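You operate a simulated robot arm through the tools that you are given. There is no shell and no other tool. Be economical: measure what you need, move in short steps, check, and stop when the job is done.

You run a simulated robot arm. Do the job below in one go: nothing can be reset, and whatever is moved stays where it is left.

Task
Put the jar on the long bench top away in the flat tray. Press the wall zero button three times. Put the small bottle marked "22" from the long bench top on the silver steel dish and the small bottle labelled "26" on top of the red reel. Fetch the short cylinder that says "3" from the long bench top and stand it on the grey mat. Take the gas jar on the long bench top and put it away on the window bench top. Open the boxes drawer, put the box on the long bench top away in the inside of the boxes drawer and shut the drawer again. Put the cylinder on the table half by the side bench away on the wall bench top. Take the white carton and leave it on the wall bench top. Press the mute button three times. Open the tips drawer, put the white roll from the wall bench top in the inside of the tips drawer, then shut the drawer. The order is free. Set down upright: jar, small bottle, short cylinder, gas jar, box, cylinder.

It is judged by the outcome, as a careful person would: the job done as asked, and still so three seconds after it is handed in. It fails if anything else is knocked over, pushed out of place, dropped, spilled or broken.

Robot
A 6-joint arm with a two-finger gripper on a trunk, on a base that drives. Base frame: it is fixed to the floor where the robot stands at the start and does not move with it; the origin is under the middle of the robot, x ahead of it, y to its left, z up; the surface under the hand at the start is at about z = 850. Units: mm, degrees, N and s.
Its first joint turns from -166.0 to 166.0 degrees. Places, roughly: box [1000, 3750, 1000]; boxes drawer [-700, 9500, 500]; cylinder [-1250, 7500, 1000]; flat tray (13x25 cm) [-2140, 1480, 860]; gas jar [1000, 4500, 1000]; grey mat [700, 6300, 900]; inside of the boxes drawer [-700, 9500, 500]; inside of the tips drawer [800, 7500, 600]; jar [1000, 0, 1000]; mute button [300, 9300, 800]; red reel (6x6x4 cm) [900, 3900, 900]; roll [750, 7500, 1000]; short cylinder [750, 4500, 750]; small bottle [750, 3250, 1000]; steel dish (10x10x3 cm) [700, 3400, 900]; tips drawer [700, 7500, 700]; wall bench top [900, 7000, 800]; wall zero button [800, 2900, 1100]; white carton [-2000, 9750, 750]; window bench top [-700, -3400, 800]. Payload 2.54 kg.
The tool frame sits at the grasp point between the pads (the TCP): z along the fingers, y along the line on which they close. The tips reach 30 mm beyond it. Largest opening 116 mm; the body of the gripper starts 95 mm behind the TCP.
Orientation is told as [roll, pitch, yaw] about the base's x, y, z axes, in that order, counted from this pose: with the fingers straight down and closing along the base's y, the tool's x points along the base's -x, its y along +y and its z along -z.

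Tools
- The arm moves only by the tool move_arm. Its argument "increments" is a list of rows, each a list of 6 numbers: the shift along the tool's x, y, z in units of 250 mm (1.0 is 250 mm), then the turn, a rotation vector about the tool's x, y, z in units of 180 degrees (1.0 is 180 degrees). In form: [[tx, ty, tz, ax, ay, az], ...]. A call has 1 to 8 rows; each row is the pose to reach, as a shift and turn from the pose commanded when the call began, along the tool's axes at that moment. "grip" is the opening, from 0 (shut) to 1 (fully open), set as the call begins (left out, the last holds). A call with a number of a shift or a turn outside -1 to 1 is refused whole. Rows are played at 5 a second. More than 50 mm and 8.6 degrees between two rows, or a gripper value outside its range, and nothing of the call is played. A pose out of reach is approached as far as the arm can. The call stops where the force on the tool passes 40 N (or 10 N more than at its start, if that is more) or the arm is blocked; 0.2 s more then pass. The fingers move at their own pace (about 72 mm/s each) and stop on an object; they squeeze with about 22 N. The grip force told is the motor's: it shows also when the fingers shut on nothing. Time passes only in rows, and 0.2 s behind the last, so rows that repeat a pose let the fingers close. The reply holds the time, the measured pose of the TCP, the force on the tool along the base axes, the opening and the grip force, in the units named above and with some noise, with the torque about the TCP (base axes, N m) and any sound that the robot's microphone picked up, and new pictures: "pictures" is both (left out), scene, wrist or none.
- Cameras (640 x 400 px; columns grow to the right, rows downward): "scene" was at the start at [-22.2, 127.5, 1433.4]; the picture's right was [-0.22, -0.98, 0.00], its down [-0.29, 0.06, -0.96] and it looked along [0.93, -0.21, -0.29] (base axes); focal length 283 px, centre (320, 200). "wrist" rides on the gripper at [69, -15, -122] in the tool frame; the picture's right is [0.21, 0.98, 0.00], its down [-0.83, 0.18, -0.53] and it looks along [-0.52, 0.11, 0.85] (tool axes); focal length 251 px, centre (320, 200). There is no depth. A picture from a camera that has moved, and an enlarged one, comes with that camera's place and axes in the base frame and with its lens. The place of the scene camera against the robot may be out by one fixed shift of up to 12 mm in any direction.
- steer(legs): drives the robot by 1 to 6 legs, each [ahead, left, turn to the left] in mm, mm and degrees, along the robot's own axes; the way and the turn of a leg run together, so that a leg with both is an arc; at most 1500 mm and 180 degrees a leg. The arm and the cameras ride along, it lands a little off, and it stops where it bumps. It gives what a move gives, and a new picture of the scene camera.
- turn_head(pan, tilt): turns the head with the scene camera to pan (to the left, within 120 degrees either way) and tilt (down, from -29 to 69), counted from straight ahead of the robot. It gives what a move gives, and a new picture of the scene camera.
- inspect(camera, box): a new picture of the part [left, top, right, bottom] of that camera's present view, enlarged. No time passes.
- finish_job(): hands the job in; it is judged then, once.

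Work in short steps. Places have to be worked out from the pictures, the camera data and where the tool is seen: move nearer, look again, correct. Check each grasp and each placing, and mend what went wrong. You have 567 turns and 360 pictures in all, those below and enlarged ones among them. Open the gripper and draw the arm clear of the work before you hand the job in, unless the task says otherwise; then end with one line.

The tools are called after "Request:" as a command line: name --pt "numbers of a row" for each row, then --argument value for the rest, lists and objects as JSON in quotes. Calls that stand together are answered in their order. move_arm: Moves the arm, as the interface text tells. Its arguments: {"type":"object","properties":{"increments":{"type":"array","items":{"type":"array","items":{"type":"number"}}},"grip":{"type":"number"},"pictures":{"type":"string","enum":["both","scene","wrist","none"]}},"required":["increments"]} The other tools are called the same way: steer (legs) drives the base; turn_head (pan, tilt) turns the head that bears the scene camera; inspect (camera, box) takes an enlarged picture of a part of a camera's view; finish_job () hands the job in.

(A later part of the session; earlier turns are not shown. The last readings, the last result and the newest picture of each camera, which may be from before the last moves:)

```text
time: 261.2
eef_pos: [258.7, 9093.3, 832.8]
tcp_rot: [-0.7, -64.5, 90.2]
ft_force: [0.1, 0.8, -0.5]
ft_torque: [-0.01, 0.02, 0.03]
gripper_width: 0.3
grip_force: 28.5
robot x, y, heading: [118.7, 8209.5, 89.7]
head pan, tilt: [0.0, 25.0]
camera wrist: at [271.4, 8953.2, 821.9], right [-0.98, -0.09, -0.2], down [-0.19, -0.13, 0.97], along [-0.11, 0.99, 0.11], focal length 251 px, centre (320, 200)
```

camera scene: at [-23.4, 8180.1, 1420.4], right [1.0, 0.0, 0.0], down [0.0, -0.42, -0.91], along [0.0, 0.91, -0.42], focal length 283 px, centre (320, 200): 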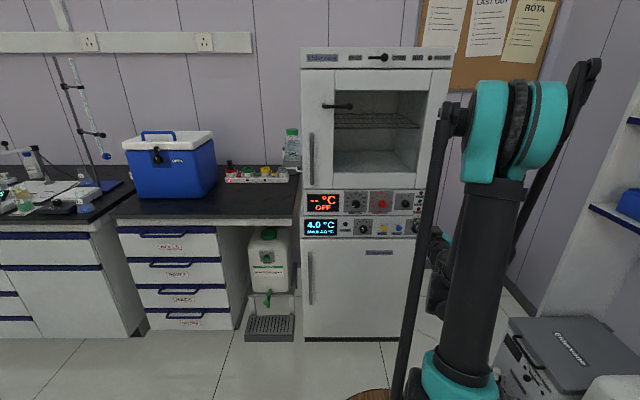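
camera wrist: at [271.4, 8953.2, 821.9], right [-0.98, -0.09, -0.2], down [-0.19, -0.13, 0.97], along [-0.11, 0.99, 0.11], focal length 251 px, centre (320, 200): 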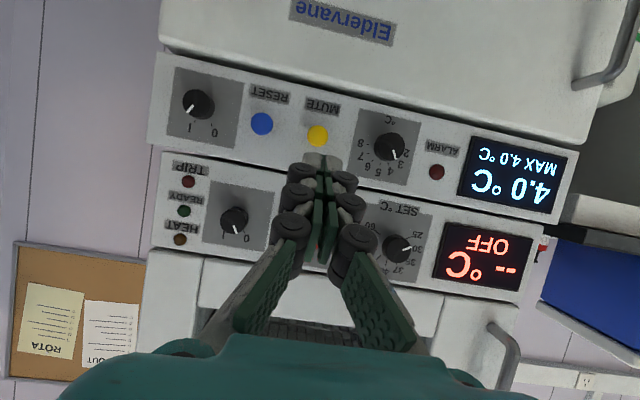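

Three clicks, so mute is done. I'll bring the arm back to tool-down and raised.

Request:
move_arm --pt "-0.105 0 -0.105 0 0.044 0" --pt "-0.21 0 -0.21 0 0.089 0" --pt "-0.315 0 -0.315 0 0.134 0" --pt "-0.42 0 -0.42 0 0.179 0" --pt "-0.525 0 -0.525 0 0.224 0" --pt "-0.63 0 -0.63 0 0.268 0" --pt "-0.735 0 -0.735 0 0.313 0" --pt "-0.84 0 -0.84 0 0.358 0" --pictures "none"

Request:
turn_head --pan 60 --tilt 22

```text
time: 263.0
eef_pos: [256.5, 8993.0, 1111.1]
tcp_rot: [-0.3, 0.1, 89.7]
ft_force: [0.1, -0.4, 0.3]
ft_torque: [-0.01, -0.02, -0.03]
gripper_width: 0.3
grip_force: 28.3
robot x, y, heading: [122.2, 8213.2, 90.0]
head pan, tilt: [0.0, 25.0]
```

```text
time: 264.3
eef_pos: [256.5, 8995.1, 1110.2]
tcp_rot: [-0.2, -0.2, 89.8]
ft_force: [-0.4, -0.6, 1.0]
ft_torque: [0.03, -0.02, 0.0]
gripper_width: 0.0
grip_force: 28.8
robot x, y, heading: [119.6, 8209.3, 90.2]
head pan, tilt: [60.0, 22.0]
camera scene: at [-103.9, 8134.6, 1425.3], right [0.5, 0.86, 0.0], down [0.32, -0.19, -0.93], along [-0.8, 0.47, -0.37], focal length 283 px, centre (320, 200)
```

scene: 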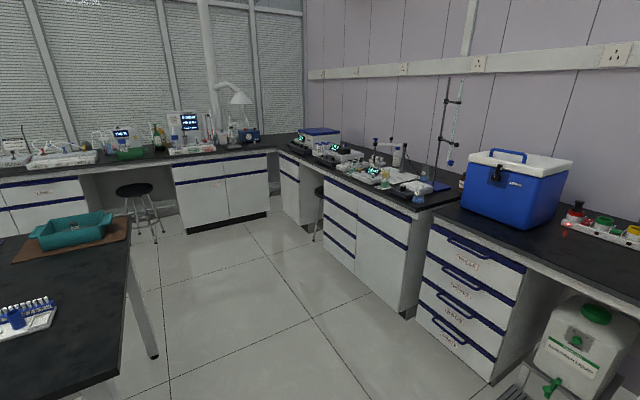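

I'll zoom in on the left bench for the white carton near (-2000, 9750).

Request:
inspect --camera "scene" --box '[260, 110, 460, 235]'

```text
3.20 times, centred on (360, 172) of scene
camera zoom: at [-103.9, 8134.6, 1425.3], right [0.5, 0.86, 0.0], down [0.32, -0.19, -0.93], along [-0.8, 0.47, -0.37], focal length 905 px, centre (192, 288)
```

zoom: 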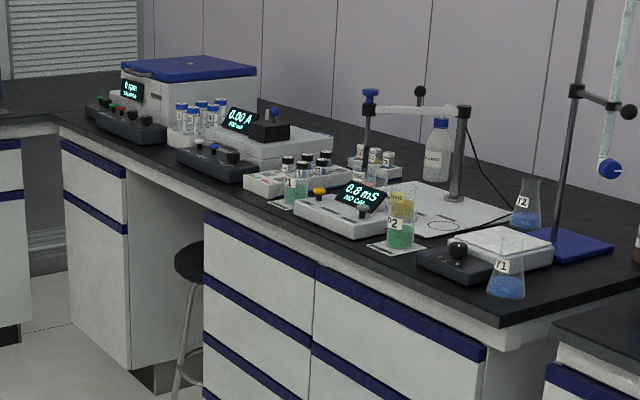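

The carton may be hidden behind instruments. I'll tuck the arm and strafe left for a nearer view.

Request:
move_arm --pt "0.16 0.07 -0.03 0 0 0" --pt "0.32 0.14 -0.06 0 0 0" --pt "0.48 0.21 -0.09 0 0 0" --pt "0.64 0.28 -0.12 0 0 0" --pt "0.8 0.35 -0.15 0 0 0" --pt "0.96 0.42 -0.18 0 0 0" --pictures "none"

Request:
move_arm --pt "0.16 0.07 0 0 0 0" --pt "0.32 0.13 0 0 0 0" --pt "0.38 0.13 0 0 0 0" --pictures "none"

Request:
steer --legs '[[340, 0, 0], [0, 1000, 0], [0, 950, 0]]'

Request:
turn_head --pan 0 --tilt 25

```text
time: 265.7
eef_pos: [150.0, 8754.5, 1157.4]
tcp_rot: [-0.3, -0.1, 89.8]
ft_force: [0.8, 0.8, -0.4]
ft_torque: [-0.05, 0.0, 0.03]
gripper_width: 0.2
grip_force: 28.5
robot x, y, heading: [121.5, 8214.0, 90.0]
head pan, tilt: [60.0, 22.0]
```

```text
time: 266.5
eef_pos: [114.9, 8658.0, 1156.0]
tcp_rot: [-0.2, -0.1, 89.7]
ft_force: [0.7, -0.3, -0.3]
ft_torque: [0.0, 0.02, 0.01]
gripper_width: 0.0
grip_force: 29.0
robot x, y, heading: [122.1, 8211.9, 89.9]
head pan, tilt: [60.0, 22.0]
```

```text
time: 278.0
eef_pos: [-1808.1, 8988.5, 1155.9]
tcp_rot: [-0.3, -0.1, 90.6]
ft_force: [0.7, 0.4, 0.2]
ft_torque: [0.0, 0.04, -0.01]
gripper_width: 0.0
grip_force: 28.5
robot x, y, heading: [-1799.2, 8539.8, 90.4]
head pan, tilt: [60.0, 22.0]
camera scene: at [-2021.2, 8461.2, 1425.3], right [0.49, 0.87, 0.0], down [0.33, -0.18, -0.93], along [-0.81, 0.45, -0.37], focal length 283 px, centre (320, 200)
```

scene: 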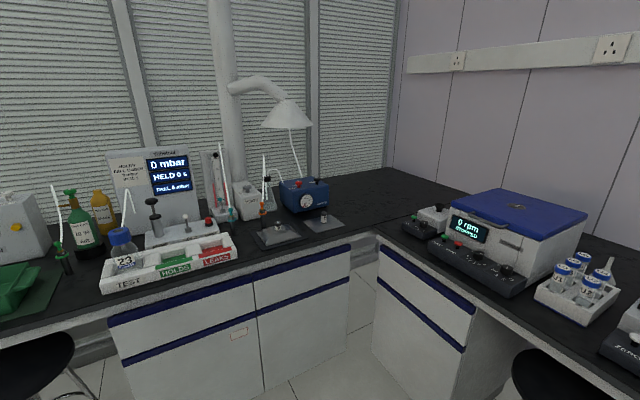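

```text
time: 279.3
eef_pos: [-1809.0, 8989.5, 1155.5]
tcp_rot: [-0.2, -0.2, 90.5]
ft_force: [-1.1, 0.5, 1.0]
ft_torque: [-0.01, 0.01, -0.02]
gripper_width: 0.0
grip_force: 28.8
robot x, y, heading: [-1796.3, 8537.5, 90.8]
head pan, tilt: [0.0, 25.0]
camera scene: at [-1941.4, 8507.9, 1420.4], right [1.0, 0.01, 0.0], down [0.01, -0.42, -0.91], along [-0.01, 0.91, -0.42], focal length 283 px, centre (320, 200)
```

scene: 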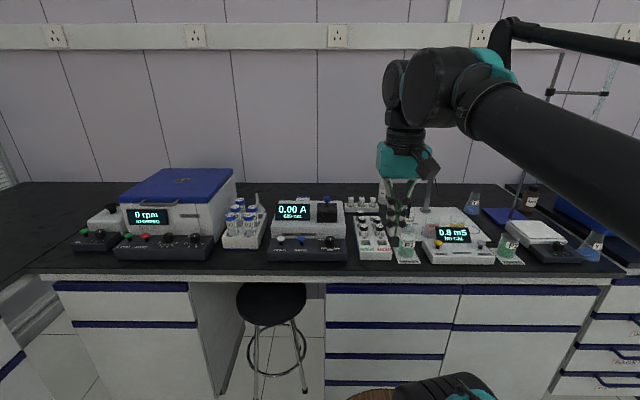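

Request:
inspect --camera "scene" --box '[220, 160, 420, 285]'

Request:
inspect --camera "wrist" --box '[0, 0, 640, 400]'

```text
3.20 times, centred on (320, 222) of scene
camera zoom: at [-1941.4, 8507.9, 1420.4], right [1.0, 0.01, 0.0], down [0.01, -0.42, -0.91], along [-0.01, 0.91, -0.42], focal length 905 px, centre (320, 128)
```

zoom: 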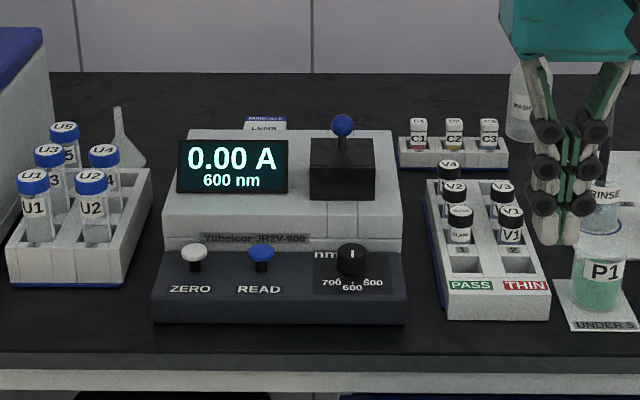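

```text
1.00 times, centred on (320, 200) of wrist (not enlarged: the box is as wide or as high as the picture)
camera zoom: at [-1795.3, 8919.0, 1276.3], right [-0.97, -0.22, 0.0], down [-0.19, 0.82, 0.53], along [-0.12, 0.52, -0.84], focal length 251 px, centre (320, 200)
```

zoom: 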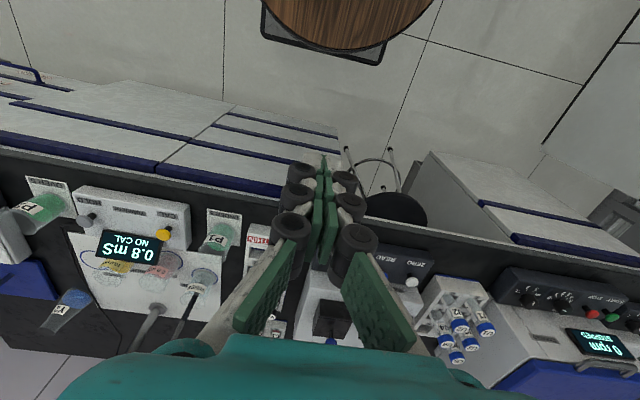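

A small white "LENS" carton sits behind the photometer at about (-2035, 9708). I'll move in front of it and reach over for a top view.

Request:
steer --legs '[[185, 235, -0.8]]'

Request:
move_arm --pt "-0.18 0 0 0 0 0" --pt "-0.36 0 0 0 0 0" --pt "-0.54 0 0 0 0 0" --pt "-0.72 0 0 0 0 0" --pt "-0.9 0 0 0 0 0" --pt "-1.0 0 0 0 0 0" --grip 1 --pictures "none"

Request:
move_arm --pt "-0.18 0 0 0 0 0" --pt "-0.36 0 0 0 0 0" --pt "-0.54 0 0 0 0 0" --pt "-0.68 0 0 0 0 0"

```text
time: 281.3
eef_pos: [-2039.3, 9172.0, 1156.5]
tcp_rot: [-0.2, 0.0, 90.0]
ft_force: [0.9, -0.5, 0.2]
ft_torque: [-0.02, 0.0, 0.0]
gripper_width: 0.0
grip_force: 28.4
robot x, y, heading: [-2033.6, 8723.3, 90.1]
head pan, tilt: [0.0, 25.0]
camera scene: at [-2176.0, 8692.2, 1420.4], right [1.0, 0.0, 0.0], down [0.0, -0.42, -0.91], along [0.0, 0.91, -0.42], focal length 283 px, centre (320, 200)
```

scene: 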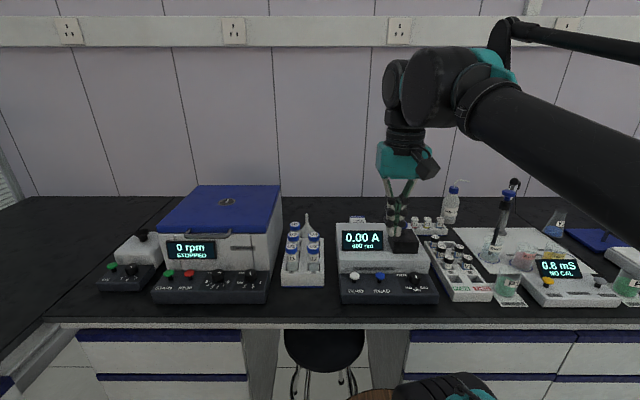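

```text
time: 282.7
eef_pos: [-2038.0, 9421.8, 1155.2]
tcp_rot: [-0.1, -0.1, 90.0]
ft_force: [0.3, -0.2, 1.0]
ft_torque: [0.05, 0.06, -0.06]
gripper_width: 116.0
grip_force: 0.1
robot x, y, heading: [-2032.6, 8723.7, 90.1]
head pan, tilt: [0.0, 25.0]
```

```text
time: 283.7
eef_pos: [-2039.6, 9591.1, 1155.6]
tcp_rot: [-0.2, -0.1, 90.0]
ft_force: [0.1, -0.2, 0.7]
ft_torque: [0.06, 0.0, 0.02]
gripper_width: 116.3
grip_force: 0.1
robot x, y, heading: [-2033.4, 8720.8, 90.2]
head pan, tilt: [0.0, 25.0]
camera scene: at [-2176.0, 8691.6, 1420.4], right [1.0, 0.0, 0.0], down [0.0, -0.42, -0.91], along [0.0, 0.91, -0.42], focal length 283 px, centre (320, 200)
camera wrist: at [-2026.4, 9520.5, 1276.4], right [-0.98, -0.22, 0.0], down [-0.18, 0.82, 0.54], along [-0.11, 0.52, -0.84], focal length 251 px, centre (320, 200)
```

scene: 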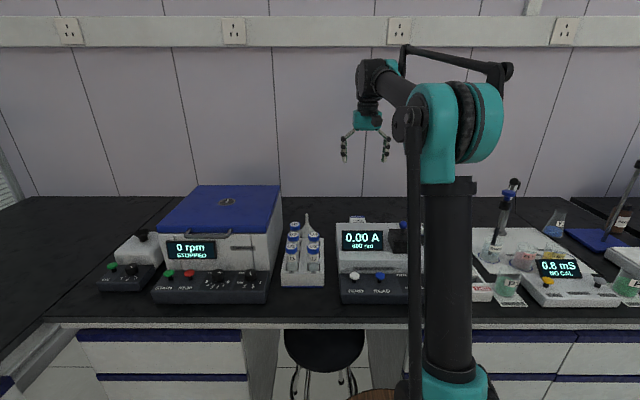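
wrist: 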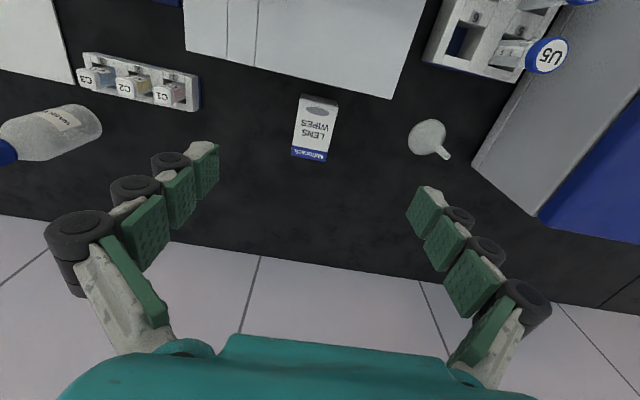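

The carton ("LENS WIPES", about 55×100×40 mm) is centred at about (-2041, 9636). I'll descend over it.

Request:
move_arm --pt "-0.09 0.006 0.14 0 0 0" --pt "-0.18 0.008 0.28 0 0 0" --pt "-0.18 0.008 0.46 0 0 0" --pt "-0.18 0.008 0.64 0 0 0" --pt "-0.18 0.008 0.8 0 0 0"

```text
time: 284.9
eef_pos: [-2040.9, 9633.9, 956.9]
tcp_rot: [-0.1, -0.1, 90.0]
ft_force: [0.3, -1.1, 0.4]
ft_torque: [0.05, -0.01, 0.01]
gripper_width: 115.7
grip_force: 0.0
robot x, y, heading: [-2032.1, 8724.3, 90.1]
head pan, tilt: [0.0, 25.0]
camera scene: at [-2176.0, 8692.0, 1420.4], right [1.0, 0.0, 0.0], down [0.0, -0.42, -0.91], along [0.0, 0.91, -0.42], focal length 283 px, centre (320, 200)
camera wrist: at [-2027.1, 9564.8, 1077.3], right [-0.98, -0.22, 0.0], down [-0.18, 0.82, 0.54], along [-0.11, 0.52, -0.84], focal length 251 px, centre (320, 200)
```

scene: 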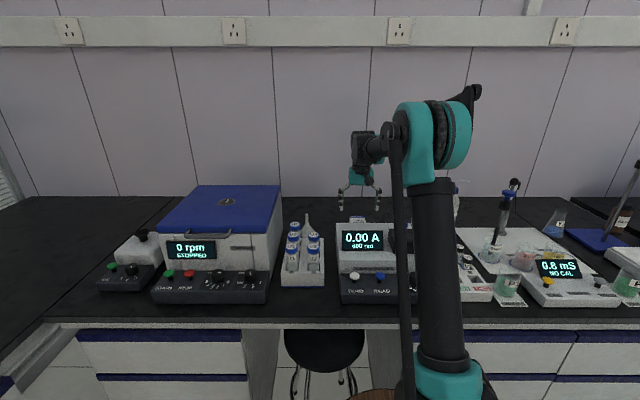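
wrist: 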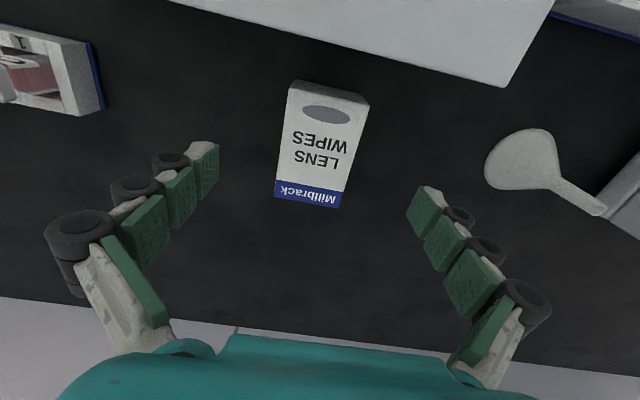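

Still aligned. I'll descend the last 73 mm and grip.

Request:
move_arm --pt "-0.01 0 0.14 0 0 0" --pt "-0.016 0 0.24 0 0 0" --pt "-0.016 0 0.292 0 0 0" --pictures "none"

Request:
move_arm --pt "0 0 0 0 0 0" --pt "0 0 0 0 0 0" --pt "0 0 0 0 0 0" --pt "0 0 0 0 0 0" --grip 0 --pictures "wrist"

```text
time: 285.7
eef_pos: [-2041.2, 9641.0, 883.0]
tcp_rot: [-0.2, -0.1, 90.0]
ft_force: [0.7, -1.2, -0.3]
ft_torque: [0.01, -0.01, 0.0]
gripper_width: 116.1
grip_force: 0.0
robot x, y, heading: [-2035.0, 8721.4, 90.3]
head pan, tilt: [0.0, 25.0]
```

```text
time: 286.7
eef_pos: [-2040.6, 9641.5, 885.2]
tcp_rot: [-0.1, -0.1, 90.0]
ft_force: [0.1, 0.1, 0.7]
ft_torque: [0.04, -0.04, 0.02]
gripper_width: 56.8
grip_force: 21.9
robot x, y, heading: [-2032.0, 8718.0, 90.1]
head pan, tilt: [0.0, 25.0]
camera wrist: at [-2027.1, 9571.6, 1005.2], right [-0.98, -0.22, 0.0], down [-0.18, 0.82, 0.53], along [-0.11, 0.52, -0.84], focal length 251 px, centre (320, 200)
```

wrist: 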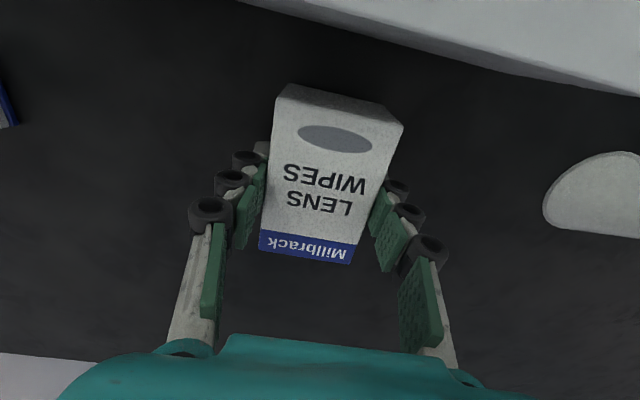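

Gripped at 57 mm. I'll lift and tuck, then take it to the wall bench.

Request:
move_arm --pt "0 0 -0.18 0 0 0" --pt "0 0 -0.36 0 0 0" --pt "0 0 -0.54 0 0 0" --pt "0 0 -0.72 0 0 0" --pt "0 0 -0.9 0 0 0" --pt "0 0 -1.0 0 0 0" --pt "0.18 0 -1.0 0 0 0" --pt "0.36 0 -1.0 0 0 0" --pictures "none"

Request:
move_arm --pt "0.18 0 -0.06 0 0 0" --pt "0.36 0 -0.08 0 0 0" --pt "0.54 0 -0.08 0 0 0" --pt "0.72 0 -0.08 0 0 0" --pt "0.9 0 -0.08 0 0 0" --pt "1.0 0 -0.08 0 0 0" --pictures "none"

Request:
move_arm --pt "0.18 0 0 0 0 0" --pt "0.36 0 0 0 0 0" --pt "0.5 0 0 0 0 0" --pictures "wrist"

Request:
steer --legs '[[-160, 0, 0], [0, -1000, 0], [0, -1000, 0], [0, 0, -90]]'

```text
time: 288.5
eef_pos: [-2042.7, 9551.3, 1132.1]
tcp_rot: [-0.2, -0.1, 90.1]
ft_force: [-0.1, 0.6, -1.3]
ft_torque: [-0.08, 0.01, 0.01]
gripper_width: 56.8
grip_force: 21.8
robot x, y, heading: [-2031.0, 8727.0, 90.5]
head pan, tilt: [0.0, 25.0]
```

```text
time: 289.9
eef_pos: [-2041.7, 9302.2, 1155.1]
tcp_rot: [-0.3, -0.1, 90.0]
ft_force: [-0.5, 1.7, -0.4]
ft_torque: [-0.03, 0.01, 0.01]
gripper_width: 57.1
grip_force: 22.2
robot x, y, heading: [-2031.9, 8724.0, 90.2]
head pan, tilt: [0.0, 25.0]
```

```text
time: 290.7
eef_pos: [-2040.5, 9176.6, 1151.3]
tcp_rot: [-0.2, -0.1, 90.0]
ft_force: [0.0, 0.7, -1.7]
ft_torque: [-0.03, 0.01, 0.01]
gripper_width: 57.1
grip_force: 22.4
robot x, y, heading: [-2033.5, 8722.6, 90.3]
head pan, tilt: [0.0, 25.0]
camera wrist: at [-2027.0, 9107.7, 1273.1], right [-0.98, -0.22, 0.0], down [-0.18, 0.82, 0.53], along [-0.11, 0.52, -0.84], focal length 251 px, centre (320, 200)
```

wrist: 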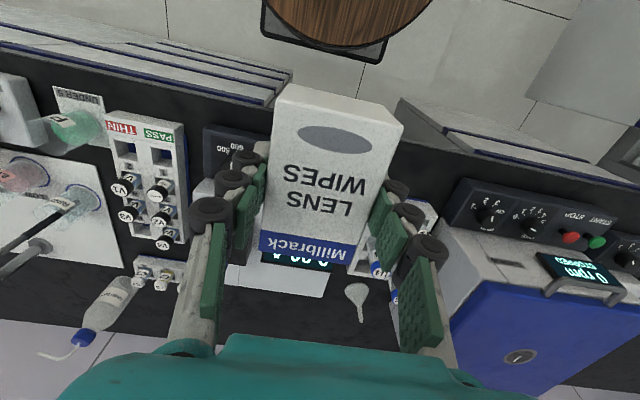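

```text
time: 305.6
eef_pos: [433.8, 8591.2, 1151.0]
tcp_rot: [-0.1, 0.0, 0.8]
ft_force: [0.0, 0.5, -0.5]
ft_torque: [-0.01, 0.0, -0.02]
gripper_width: 57.1
grip_force: 21.7
robot x, y, heading: [-23.1, 8580.5, 0.7]
head pan, tilt: [0.0, 25.0]
camera scene: at [-44.3, 8725.0, 1420.4], right [0.02, -1.0, 0.0], down [-0.42, -0.01, -0.91], along [0.91, 0.01, -0.42], focal length 283 px, centre (320, 200)
```

scene: 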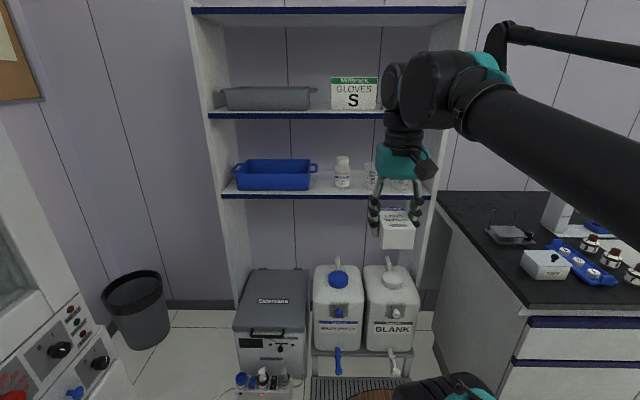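

The wall bench's left end may have a free patch. I'll move closer to see.

Request:
steer --legs '[[-25, -650, -0.7]]'

Request:
turn_head --pan -10 --tilt 35

```text
time: 309.2
eef_pos: [415.4, 7928.9, 1152.1]
tcp_rot: [-0.1, -0.1, 0.0]
ft_force: [0.0, -0.4, -0.2]
ft_torque: [0.02, -0.06, -0.01]
gripper_width: 57.1
grip_force: 22.3
robot x, y, heading: [-37.6, 7922.2, -0.0]
head pan, tilt: [0.0, 25.0]
camera scene: at [-61.4, 8070.2, 1420.4], right [0.0, -1.0, 0.0], down [-0.42, 0.0, -0.91], along [0.91, 0.0, -0.42], focal length 283 px, centre (320, 200)
```

scene: 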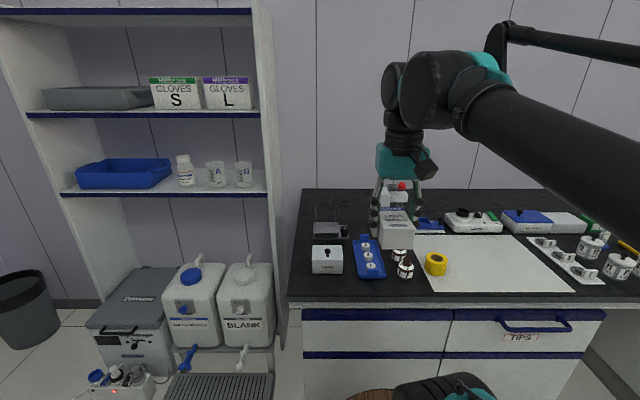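

```text
time: 309.9
eef_pos: [415.3, 7928.8, 1153.5]
tcp_rot: [-0.2, -0.1, 0.0]
ft_force: [-0.5, 0.1, -0.5]
ft_torque: [-0.01, 0.01, 0.0]
gripper_width: 57.1
grip_force: 21.6
robot x, y, heading: [-36.4, 7920.8, 0.1]
head pan, tilt: [-10.0, 35.0]
camera scene: at [-66.8, 8055.0, 1404.7], right [-0.17, -0.99, 0.0], down [-0.56, 0.1, -0.82], along [0.81, -0.14, -0.57], focal length 283 px, centre (320, 200)
```

scene: 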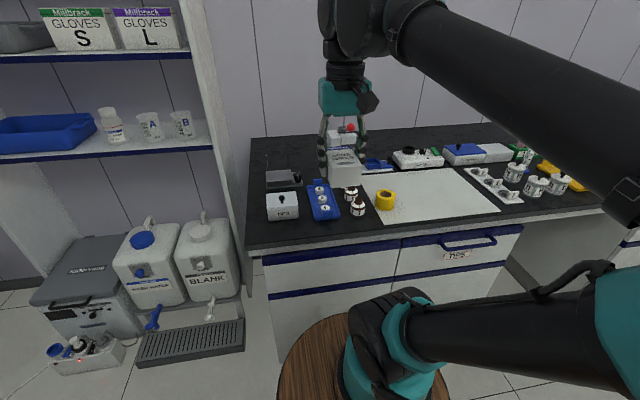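

The bare gaps are tight. The roll itself was described as "on the wall bench top" while on the white mat, so the mat's clear part is a proper spot. I'll strafe there and reach over.

Request:
steer --legs '[[0, -500, 0]]'

Request:
move_arm --pt "-0.19 0 0 0 0 0" --pt "-0.38 0 0 0 0 0" --pt "-0.57 0 0 0 0 0" --pt "-0.76 0 0 0 0 0" --pt "-0.95 0 0 0 0 0" --pt "-1.0 0 0.17 0 0 0" --pt "-1.0 0 0.35 0 0 0"

```text
time: 312.8
eef_pos: [413.7, 7439.3, 1152.3]
tcp_rot: [-0.1, -0.2, -0.2]
ft_force: [-0.2, 0.2, -0.6]
ft_torque: [-0.01, 0.01, 0.0]
gripper_width: 57.0
grip_force: 22.2
robot x, y, heading: [-38.3, 7435.1, -0.0]
head pan, tilt: [-10.0, 35.0]
camera scene: at [-66.3, 7565.4, 1404.7], right [-0.17, -0.98, 0.0], down [-0.56, 0.1, -0.82], along [0.81, -0.14, -0.57], focal length 283 px, centre (320, 200)
```

scene: 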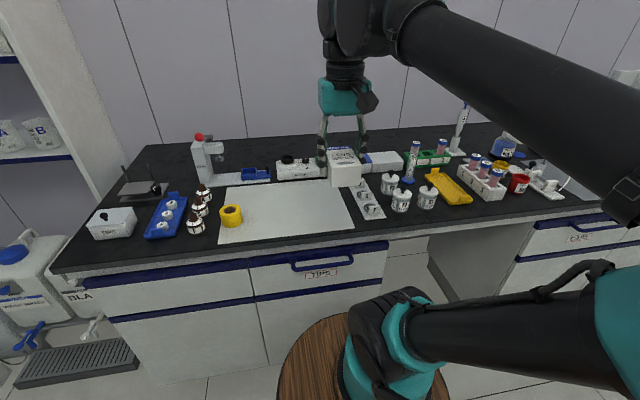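

```text
time: 314.4
eef_pos: [666.0, 7437.6, 1067.1]
tcp_rot: [-0.2, -0.1, -0.1]
ft_force: [-0.2, 0.2, -0.7]
ft_torque: [-0.02, -0.01, 0.0]
gripper_width: 57.0
grip_force: 22.2
robot x, y, heading: [-40.7, 7434.5, -0.1]
head pan, tilt: [-10.0, 35.0]
camera scene: at [-66.4, 7565.4, 1404.7], right [-0.17, -0.98, 0.0], down [-0.56, 0.1, -0.82], along [0.81, -0.14, -0.57], focal length 283 px, centre (320, 200)
camera wrist: at [595.6, 7422.6, 1187.1], right [-0.21, 0.98, 0.0], down [0.83, 0.18, 0.54], along [0.52, 0.11, -0.84], focal length 251 px, centre (320, 200)
```

scene: 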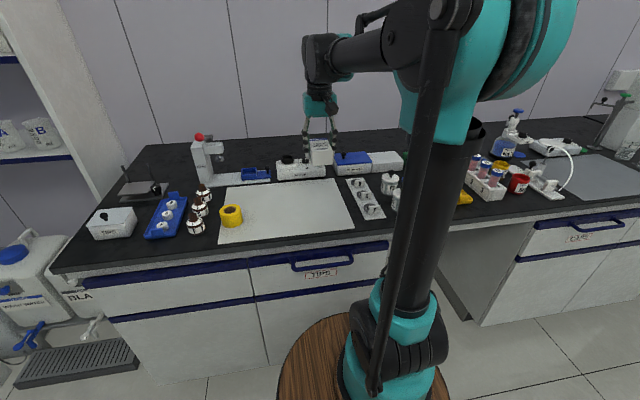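
wrist: 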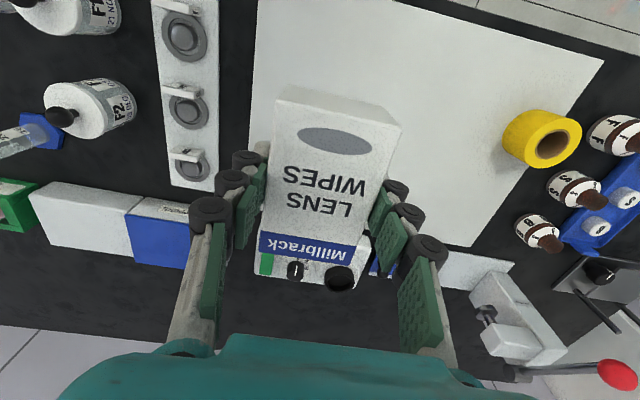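

I'll set it down on the mat at about (690, 7450).

Request:
move_arm --pt "-0.09 0.05 0.1 0 0 0" --pt "-0.096 0.05 0.28 0 0 0" --pt "-0.096 0.05 0.46 0 0 0" --pt "-0.096 0.05 0.62 0 0 0" --pt "-0.096 0.05 0.69 0 0 0" --pt "-0.096 0.05 0.71 0 0 0" --pt "-0.096 0.05 0.722 0 0 0" --pictures "wrist"

```text
time: 316.0
eef_pos: [689.3, 7449.7, 885.9]
tcp_rot: [-0.2, -0.2, -0.1]
ft_force: [2.6, 0.0, 20.1]
ft_torque: [0.01, -0.06, 0.01]
gripper_width: 57.4
grip_force: 22.5
robot x, y, heading: [-42.0, 7430.5, -0.1]
head pan, tilt: [-10.0, 35.0]
camera wrist: at [618.7, 7434.5, 1006.5], right [-0.21, 0.98, 0.0], down [0.82, 0.18, 0.54], along [0.52, 0.11, -0.84], focal length 251 px, centre (320, 200)
```

wrist: 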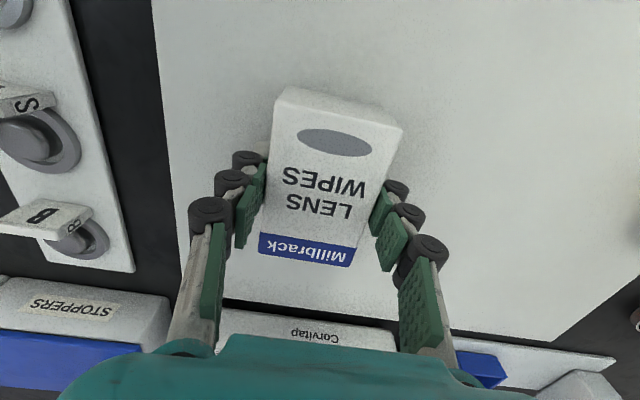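

Contact at 20 N. Release and rise.

Request:
move_arm --pt "0 0 -0.004 0 0 0" --pt "0 0 -0.004 0 0 0" --pt "0 0 -0.1 0 0 0" --pt "0 0 -0.28 0 0 0" --pt "0 0 -0.46 0 0 0" --pt "0 0 -0.64 0 0 0" --pt "0 0 -0.82 0 0 0" --pt "0 0 -1.0 0 0 0" --grip 0.75 --pictures "none"

Request:
move_arm --pt "0.18 0 -0.04 0 0 0" --pt "0.36 0 -0.06 0 0 0" --pt "0.54 0 -0.06 0 0 0" --pt "0.72 0 -0.06 0 0 0" --pt "0.9 0 -0.06 0 0 0" --pt "1.0 0 -0.06 0 0 0" --pictures "scene"

```text
time: 317.8
eef_pos: [689.7, 7451.0, 1136.9]
tcp_rot: [-0.3, -0.1, -0.1]
ft_force: [0.0, 0.2, 0.8]
ft_torque: [0.0, -0.04, -0.01]
gripper_width: 87.1
grip_force: 0.1
robot x, y, heading: [-37.4, 7433.5, 0.2]
head pan, tilt: [-10.0, 35.0]
```

```text
time: 319.2
eef_pos: [439.2, 7450.2, 1148.4]
tcp_rot: [-0.2, -0.2, -0.2]
ft_force: [-0.3, 0.3, -0.1]
ft_torque: [-0.01, -0.01, -0.01]
gripper_width: 86.9
grip_force: 0.0
robot x, y, heading: [-41.0, 7435.9, -0.0]
head pan, tilt: [-10.0, 35.0]
camera scene: at [-66.1, 7565.4, 1404.7], right [-0.17, -0.98, 0.0], down [-0.56, 0.1, -0.82], along [0.81, -0.14, -0.57], focal length 283 px, centre (320, 200)
```

scene: 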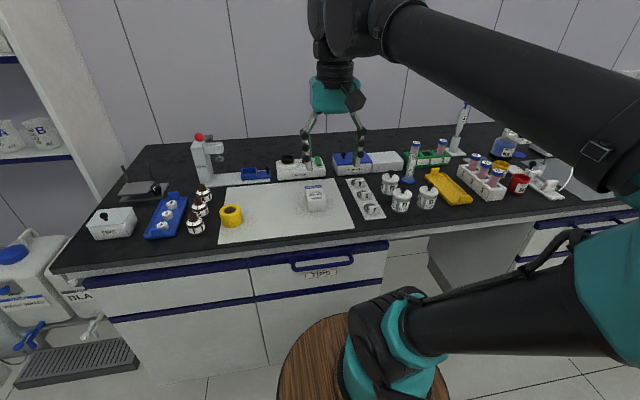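

The carton lies on the wall bench. Next I'll open the BOXES drawer ahead of fetching the box: drive to a diagonal stance at about (-245, 8450).

Request:
steer --legs '[[0, 1010, 0], [0, 0, 90], [0, 200, 0]]'

Request:
turn_head --pan 30 --tilt 38

Request:
inspect --camera "scene" --box '[200, 160, 400, 285]'

```text
time: 329.5
eef_pos: [-243.8, 8914.7, 1148.7]
tcp_rot: [-0.2, -0.2, 89.7]
ft_force: [-0.3, 0.3, -0.5]
ft_torque: [0.0, 0.01, 0.0]
gripper_width: 86.8
grip_force: 0.0
robot x, y, heading: [-228.6, 8439.1, 89.9]
head pan, tilt: [-10.0, 35.0]
camera scene: at [-355.5, 8402.1, 1404.7], right [0.98, -0.18, 0.0], down [-0.1, -0.56, -0.82], along [0.14, 0.81, -0.57], focal length 283 px, centre (320, 200)
```

scene: 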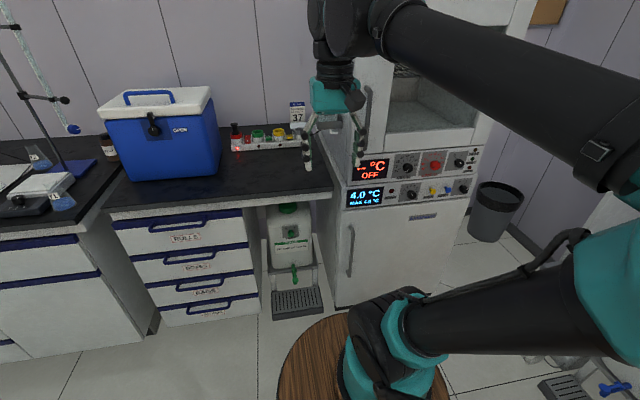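

```text
time: 330.6
eef_pos: [-243.7, 8915.1, 1149.6]
tcp_rot: [-0.2, -0.1, 89.7]
ft_force: [-0.2, -0.1, -0.8]
ft_torque: [-0.02, -0.01, 0.02]
gripper_width: 86.7
grip_force: 0.1
robot x, y, heading: [-229.4, 8433.5, 89.8]
head pan, tilt: [30.0, 38.0]
camera scene: at [-413.9, 8390.4, 1400.1], right [0.87, 0.5, 0.0], down [0.31, -0.53, -0.79], along [-0.39, 0.68, -0.62], focal length 283 px, centre (320, 200)
```

scene: 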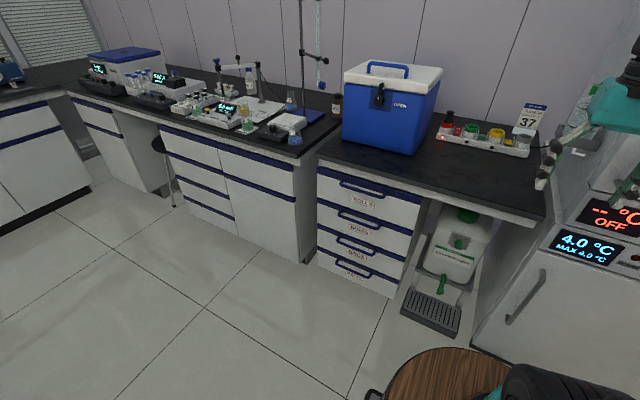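

```text
3.20 times, centred on (300, 222) of scene
camera zoom: at [-413.9, 8390.4, 1400.1], right [0.87, 0.5, 0.0], down [0.31, -0.53, -0.79], along [-0.39, 0.68, -0.62], focal length 905 px, centre (384, 128)
```

zoom: 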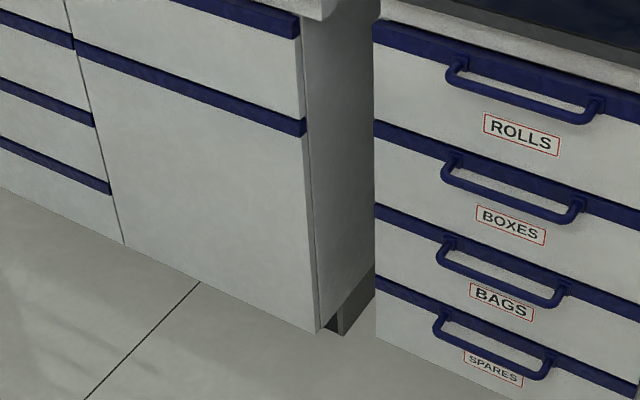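

The BOXES bar triangulates to x -773..-610, y≈9190, z≈622. I'll back up a bit, then turn the tool (25° below horizontal, closing vertically) while extending.

Request:
steer --legs '[[-140, 0, 0]]'

Request:
move_arm --pt "-0.1 0.12 0 -0.02006 -0.02006 0.03149" --pt "-0.2 0.24 0 -0.04012 -0.04012 0.06298" --pt "-0.3 0.36 0 -0.06018 -0.06018 0.09447" --pt "-0.4 0.48 0 -0.08024 -0.08024 0.12596" --pt "-0.5 0.6 0 -0.1003 -0.1003 0.15745" --pt "-0.6 0.72 0 -0.12036 -0.12036 0.18894" --pt "-0.7 0.84 0 -0.14042 -0.14042 0.22043" --pt "-0.8 0.96 0 -0.16048 -0.16048 0.25192" --grip 0.5 --pictures "none"

Request:
move_arm --pt "0 0 0 -0.02006 -0.02006 0.03149" --pt "0 0 0 -0.04012 -0.04012 0.06298" --pt "0 0 0 -0.06018 -0.06018 0.09447" --pt "0 0 0 -0.08024 -0.08024 0.12596" --pt "0 0 0 -0.1003 -0.1003 0.15745" --pt "0 0 0 -0.12036 -0.12036 0.18894"

```text
time: 331.9
eef_pos: [-244.0, 8776.9, 1148.8]
tcp_rot: [-0.2, -0.2, 89.7]
ft_force: [0.0, -0.2, -0.6]
ft_torque: [-0.01, 0.0, 0.02]
gripper_width: 87.0
grip_force: 0.1
robot x, y, heading: [-225.7, 8300.0, 90.0]
head pan, tilt: [30.0, 38.0]
camera scene: at [-414.1, 8251.4, 1400.1], right [0.87, 0.5, 0.0], down [0.31, -0.53, -0.79], along [-0.39, 0.68, -0.62], focal length 283 px, centre (320, 200)
```

scene: 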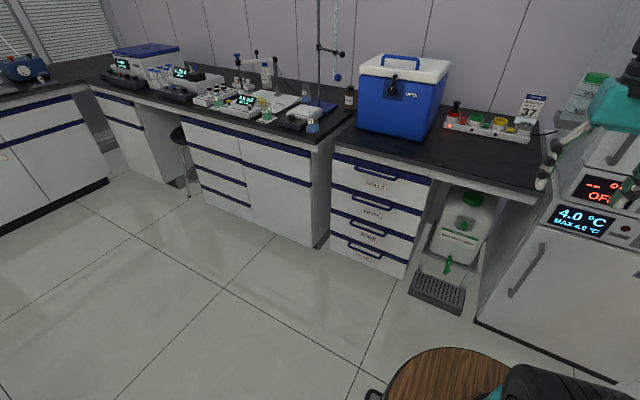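

```text
time: 333.7
eef_pos: [-484.6, 8980.0, 1147.7]
tcp_rot: [37.9, -13.7, 37.8]
ft_force: [0.5, 0.7, -0.1]
ft_torque: [0.02, 0.02, 0.02]
gripper_width: 57.7
grip_force: 0.0
robot x, y, heading: [-230.0, 8299.2, 89.9]
head pan, tilt: [30.0, 38.0]
```

```text
time: 335.1
eef_pos: [-484.7, 8977.9, 1148.3]
tcp_rot: [65.2, -0.1, -0.3]
ft_force: [0.6, 0.0, 0.3]
ft_torque: [0.02, 0.0, 0.01]
gripper_width: 57.8
grip_force: 0.0
robot x, y, heading: [-225.9, 8300.9, 90.0]
head pan, tilt: [30.0, 38.0]
camera scene: at [-414.1, 8251.5, 1400.1], right [0.87, 0.5, 0.0], down [0.31, -0.53, -0.79], along [-0.39, 0.68, -0.62], focal length 283 px, centre (320, 200)
camera wrist: at [-555.3, 8860.6, 1184.0], right [-0.22, 0.41, 0.89], down [0.82, -0.41, 0.39], along [0.53, 0.81, -0.25], focal length 251 px, centre (320, 200)
```

scene: 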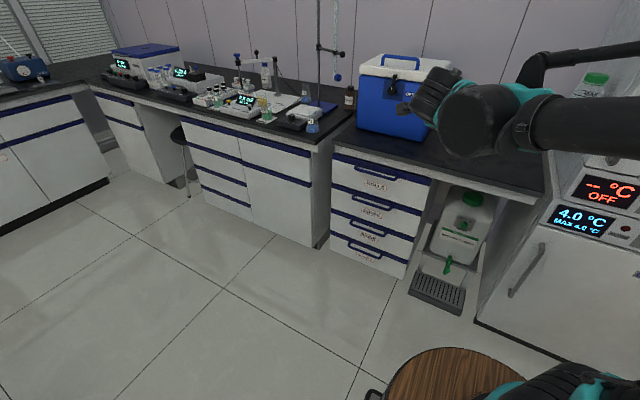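
wrist: 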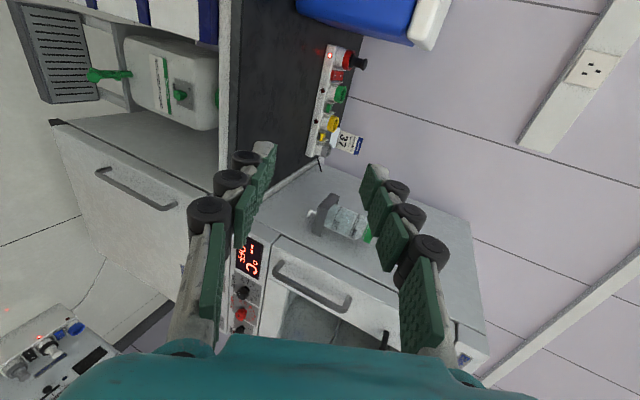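

Orientation is exact. I'll move to a pre-grasp point 100 mm off the BOXES bar.

Request:
move_arm --pt "0.0687 -0.13 0.1 0 0 0" --pt "0.137 -0.26 0.2 0 0 0" --pt "0.206 -0.389 0.3 0 0 0" --pt "0.275 -0.519 0.4 0 0 0" --pt "0.343 -0.648 0.5 0 0 0" --pt "0.412 -0.778 0.6 0 0 0" --pictures "none"

Request:
move_arm --pt "0.0687 -0.13 0.1 0 0 0" --pt "0.137 -0.26 0.2 0 0 0" --pt "0.206 -0.389 0.3 0 0 0" --pt "0.275 -0.519 0.4 0 0 0" --pt "0.343 -0.648 0.5 0 0 0" --pt "0.412 -0.778 0.6 0 0 0"

```text
time: 336.5
eef_pos: [-586.0, 9031.5, 907.8]
tcp_rot: [65.1, -0.2, -0.2]
ft_force: [0.3, -1.2, 0.1]
ft_torque: [-0.01, 0.01, 0.04]
gripper_width: 58.1
grip_force: 0.1
robot x, y, heading: [-228.8, 8299.3, 90.2]
head pan, tilt: [30.0, 38.0]
```

```text
time: 337.9
eef_pos: [-689.8, 9087.0, 667.7]
tcp_rot: [65.2, -0.2, -0.2]
ft_force: [0.6, 0.9, 0.3]
ft_torque: [0.03, 0.0, 0.0]
gripper_width: 57.7
grip_force: 0.1
robot x, y, heading: [-230.5, 8299.3, 90.0]
head pan, tilt: [30.0, 38.0]
camera scene: at [-414.2, 8251.4, 1400.1], right [0.87, 0.5, 0.0], down [0.31, -0.53, -0.79], along [-0.39, 0.68, -0.62], focal length 283 px, centre (320, 200)
camera wrist: at [-760.2, 8970.1, 704.2], right [-0.22, 0.41, 0.89], down [0.82, -0.41, 0.39], along [0.53, 0.81, -0.25], focal length 251 px, centre (320, 200)
```

scene: 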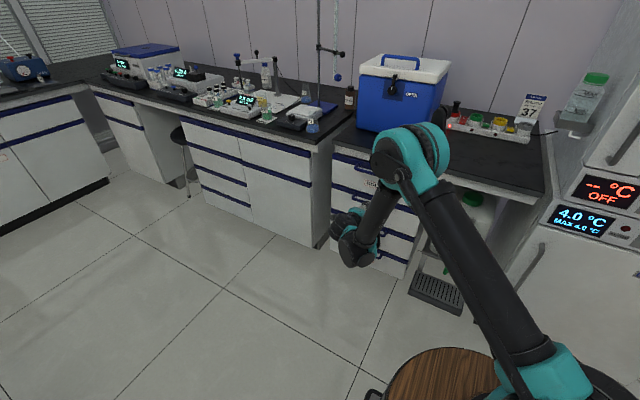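
wrist: 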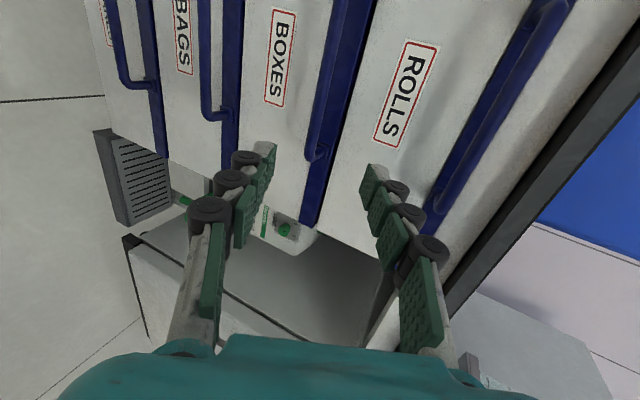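

The bar's right end is near x≈-660, so I'll shift left 25 mm and advance 50 mm, then re-measure.

Request:
move_arm --pt "0.06 0 0.1 0 0 0" --pt "0.1 0 0.2 0 0 0" --pictures "wrist"

```text
time: 338.5
eef_pos: [-713.4, 9133.3, 647.9]
tcp_rot: [65.1, -0.2, -0.2]
ft_force: [-0.8, -0.2, -0.1]
ft_torque: [-0.01, -0.03, 0.01]
gripper_width: 57.8
grip_force: 0.0
robot x, y, heading: [-227.8, 8298.3, 90.0]
head pan, tilt: [30.0, 38.0]
camera wrist: at [-784.2, 9016.7, 683.8], right [-0.22, 0.41, 0.89], down [0.82, -0.41, 0.39], along [0.53, 0.81, -0.25], focal length 251 px, centre (320, 200)
```

wrist: 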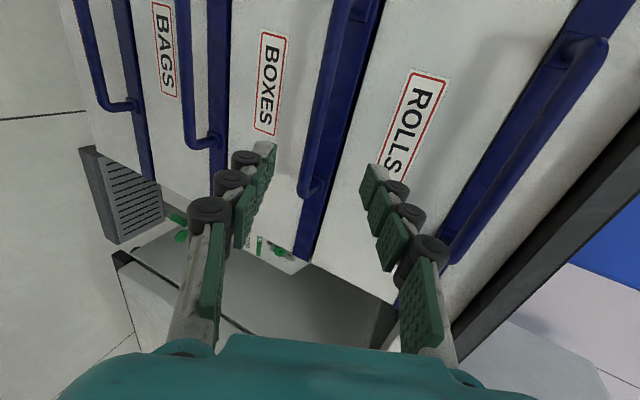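

The bar lies along the tool axis; only its depth is uncertain. I'll advance 40 mm and look.

Request:
move_arm --pt "0 0 0.08 0 0 0" --pt "0 0 0.16 0 0 0" --pictures "wrist"

```text
time: 339.1
eef_pos: [-713.3, 9170.1, 629.5]
tcp_rot: [65.1, -0.3, -0.2]
ft_force: [0.0, -0.9, -0.6]
ft_torque: [0.0, 0.01, 0.01]
gripper_width: 58.2
grip_force: 0.1
robot x, y, heading: [-227.2, 8296.5, 89.9]
head pan, tilt: [30.0, 38.0]
camera wrist: at [-783.6, 9053.1, 667.0], right [-0.22, 0.41, 0.89], down [0.82, -0.41, 0.39], along [0.53, 0.81, -0.25], focal length 251 px, centre (320, 200)
```

wrist: 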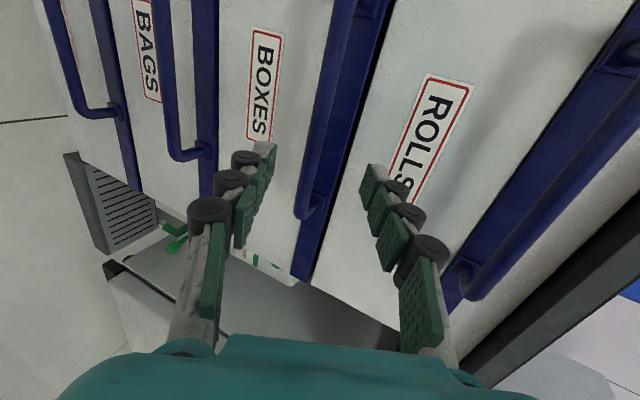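

The bar now reads y≈9207, z≈609. I'll advance 28 mm and close.

Request:
move_arm --pt "0 -0.006 0.06 0 0 0" --pt "0 -0.01 0.112 0 0 0" --pictures "none"

Request:
move_arm --pt "0 0 0 0 0 0" --pt "0 0 0 0 0 0" --pt "0 0 0 0 0 0" --pt "0 0 0 0 0 0" --grip 0 --pictures "wrist"

```text
time: 339.7
eef_pos: [-712.3, 9194.1, 616.2]
tcp_rot: [65.0, -0.1, -0.2]
ft_force: [-0.5, 0.5, 0.2]
ft_torque: [-0.02, -0.02, -0.01]
gripper_width: 58.0
grip_force: 0.0
robot x, y, heading: [-227.0, 8296.9, 89.8]
head pan, tilt: [30.0, 38.0]
```

```text
time: 340.7
eef_pos: [-712.1, 9193.9, 616.0]
tcp_rot: [65.2, -0.2, -0.2]
ft_force: [0.6, -0.5, 0.5]
ft_torque: [0.04, -0.04, -0.01]
gripper_width: 0.0
grip_force: 22.7
robot x, y, heading: [-230.8, 8298.2, 89.8]
head pan, tilt: [30.0, 38.0]
camera wrist: at [-783.2, 9077.0, 652.6], right [-0.22, 0.41, 0.89], down [0.82, -0.41, 0.39], along [0.53, 0.81, -0.25], focal length 251 px, centre (320, 200)
```

wrist: 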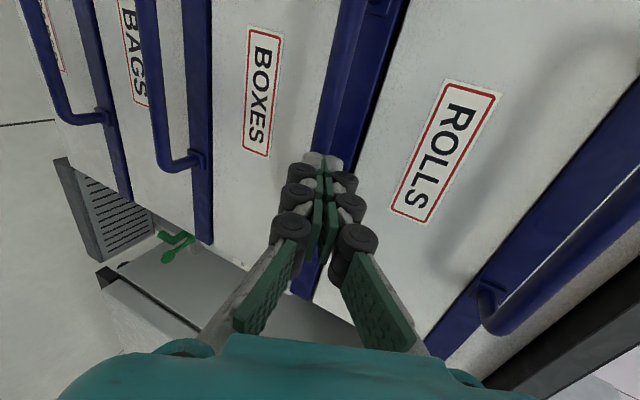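

Closed on nothing; the bar is further. I'll reopen, advance 30 mm and close again.

Request:
move_arm --pt "0 0 0 0 0 0" --pt "0 0 0 0 0 0" --pt "0 0 0 0 0 0" --pt "0 0 0.04 0 0 0" --pt "0 0 0.08 0 0 0" --pt "0 0 0.12 0 0 0" --grip 0.5 --pictures "wrist"

Request:
move_arm --pt "0 0 0 0 0 0" --pt "0 0 0 0 0 0" --pt "0 0 0 0 0 0" --pt "0 0 0 0 0 0" --grip 0 --pictures "wrist"

```text
time: 342.1
eef_pos: [-713.2, 9222.5, 603.6]
tcp_rot: [65.1, -0.2, -0.2]
ft_force: [0.2, 0.2, 0.8]
ft_torque: [0.03, -0.01, -0.01]
gripper_width: 58.2
grip_force: 0.0
robot x, y, heading: [-224.5, 8296.7, 90.0]
head pan, tilt: [30.0, 38.0]
camera wrist: at [-783.2, 9104.6, 640.6], right [-0.22, 0.41, 0.89], down [0.82, -0.41, 0.39], along [0.53, 0.81, -0.25], focal length 251 px, centre (320, 200)
```

wrist: 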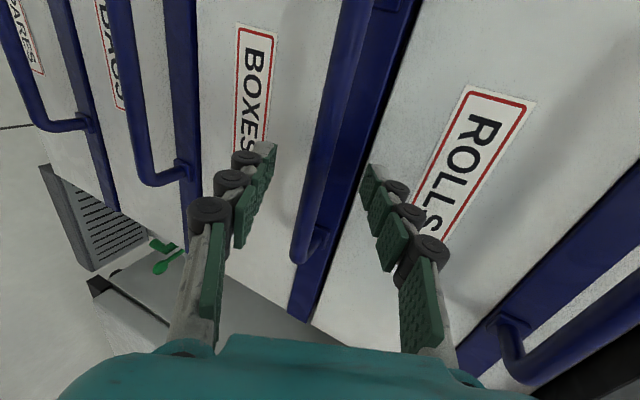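

```text
time: 343.1
eef_pos: [-712.6, 9222.2, 603.5]
tcp_rot: [65.0, -0.2, -0.2]
ft_force: [4.7, -11.9, -25.3]
ft_torque: [-0.53, -0.04, 0.01]
gripper_width: 13.0
grip_force: 40.2
robot x, y, heading: [-227.1, 8297.9, 90.2]
head pan, tilt: [30.0, 38.0]
camera wrist: at [-783.1, 9104.4, 639.3], right [-0.22, 0.41, 0.88], down [0.82, -0.41, 0.39], along [0.53, 0.81, -0.25], focal length 251 px, centre (320, 200)
```

wrist: 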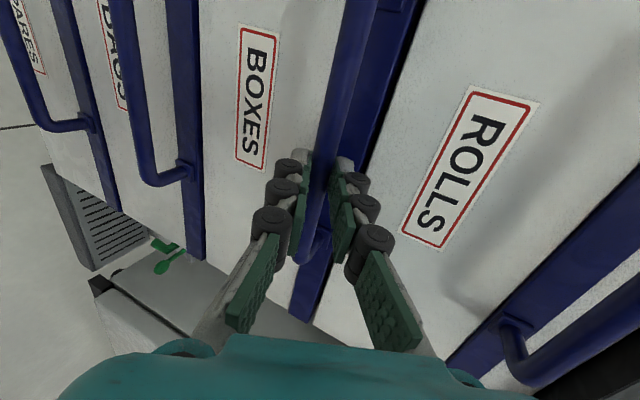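

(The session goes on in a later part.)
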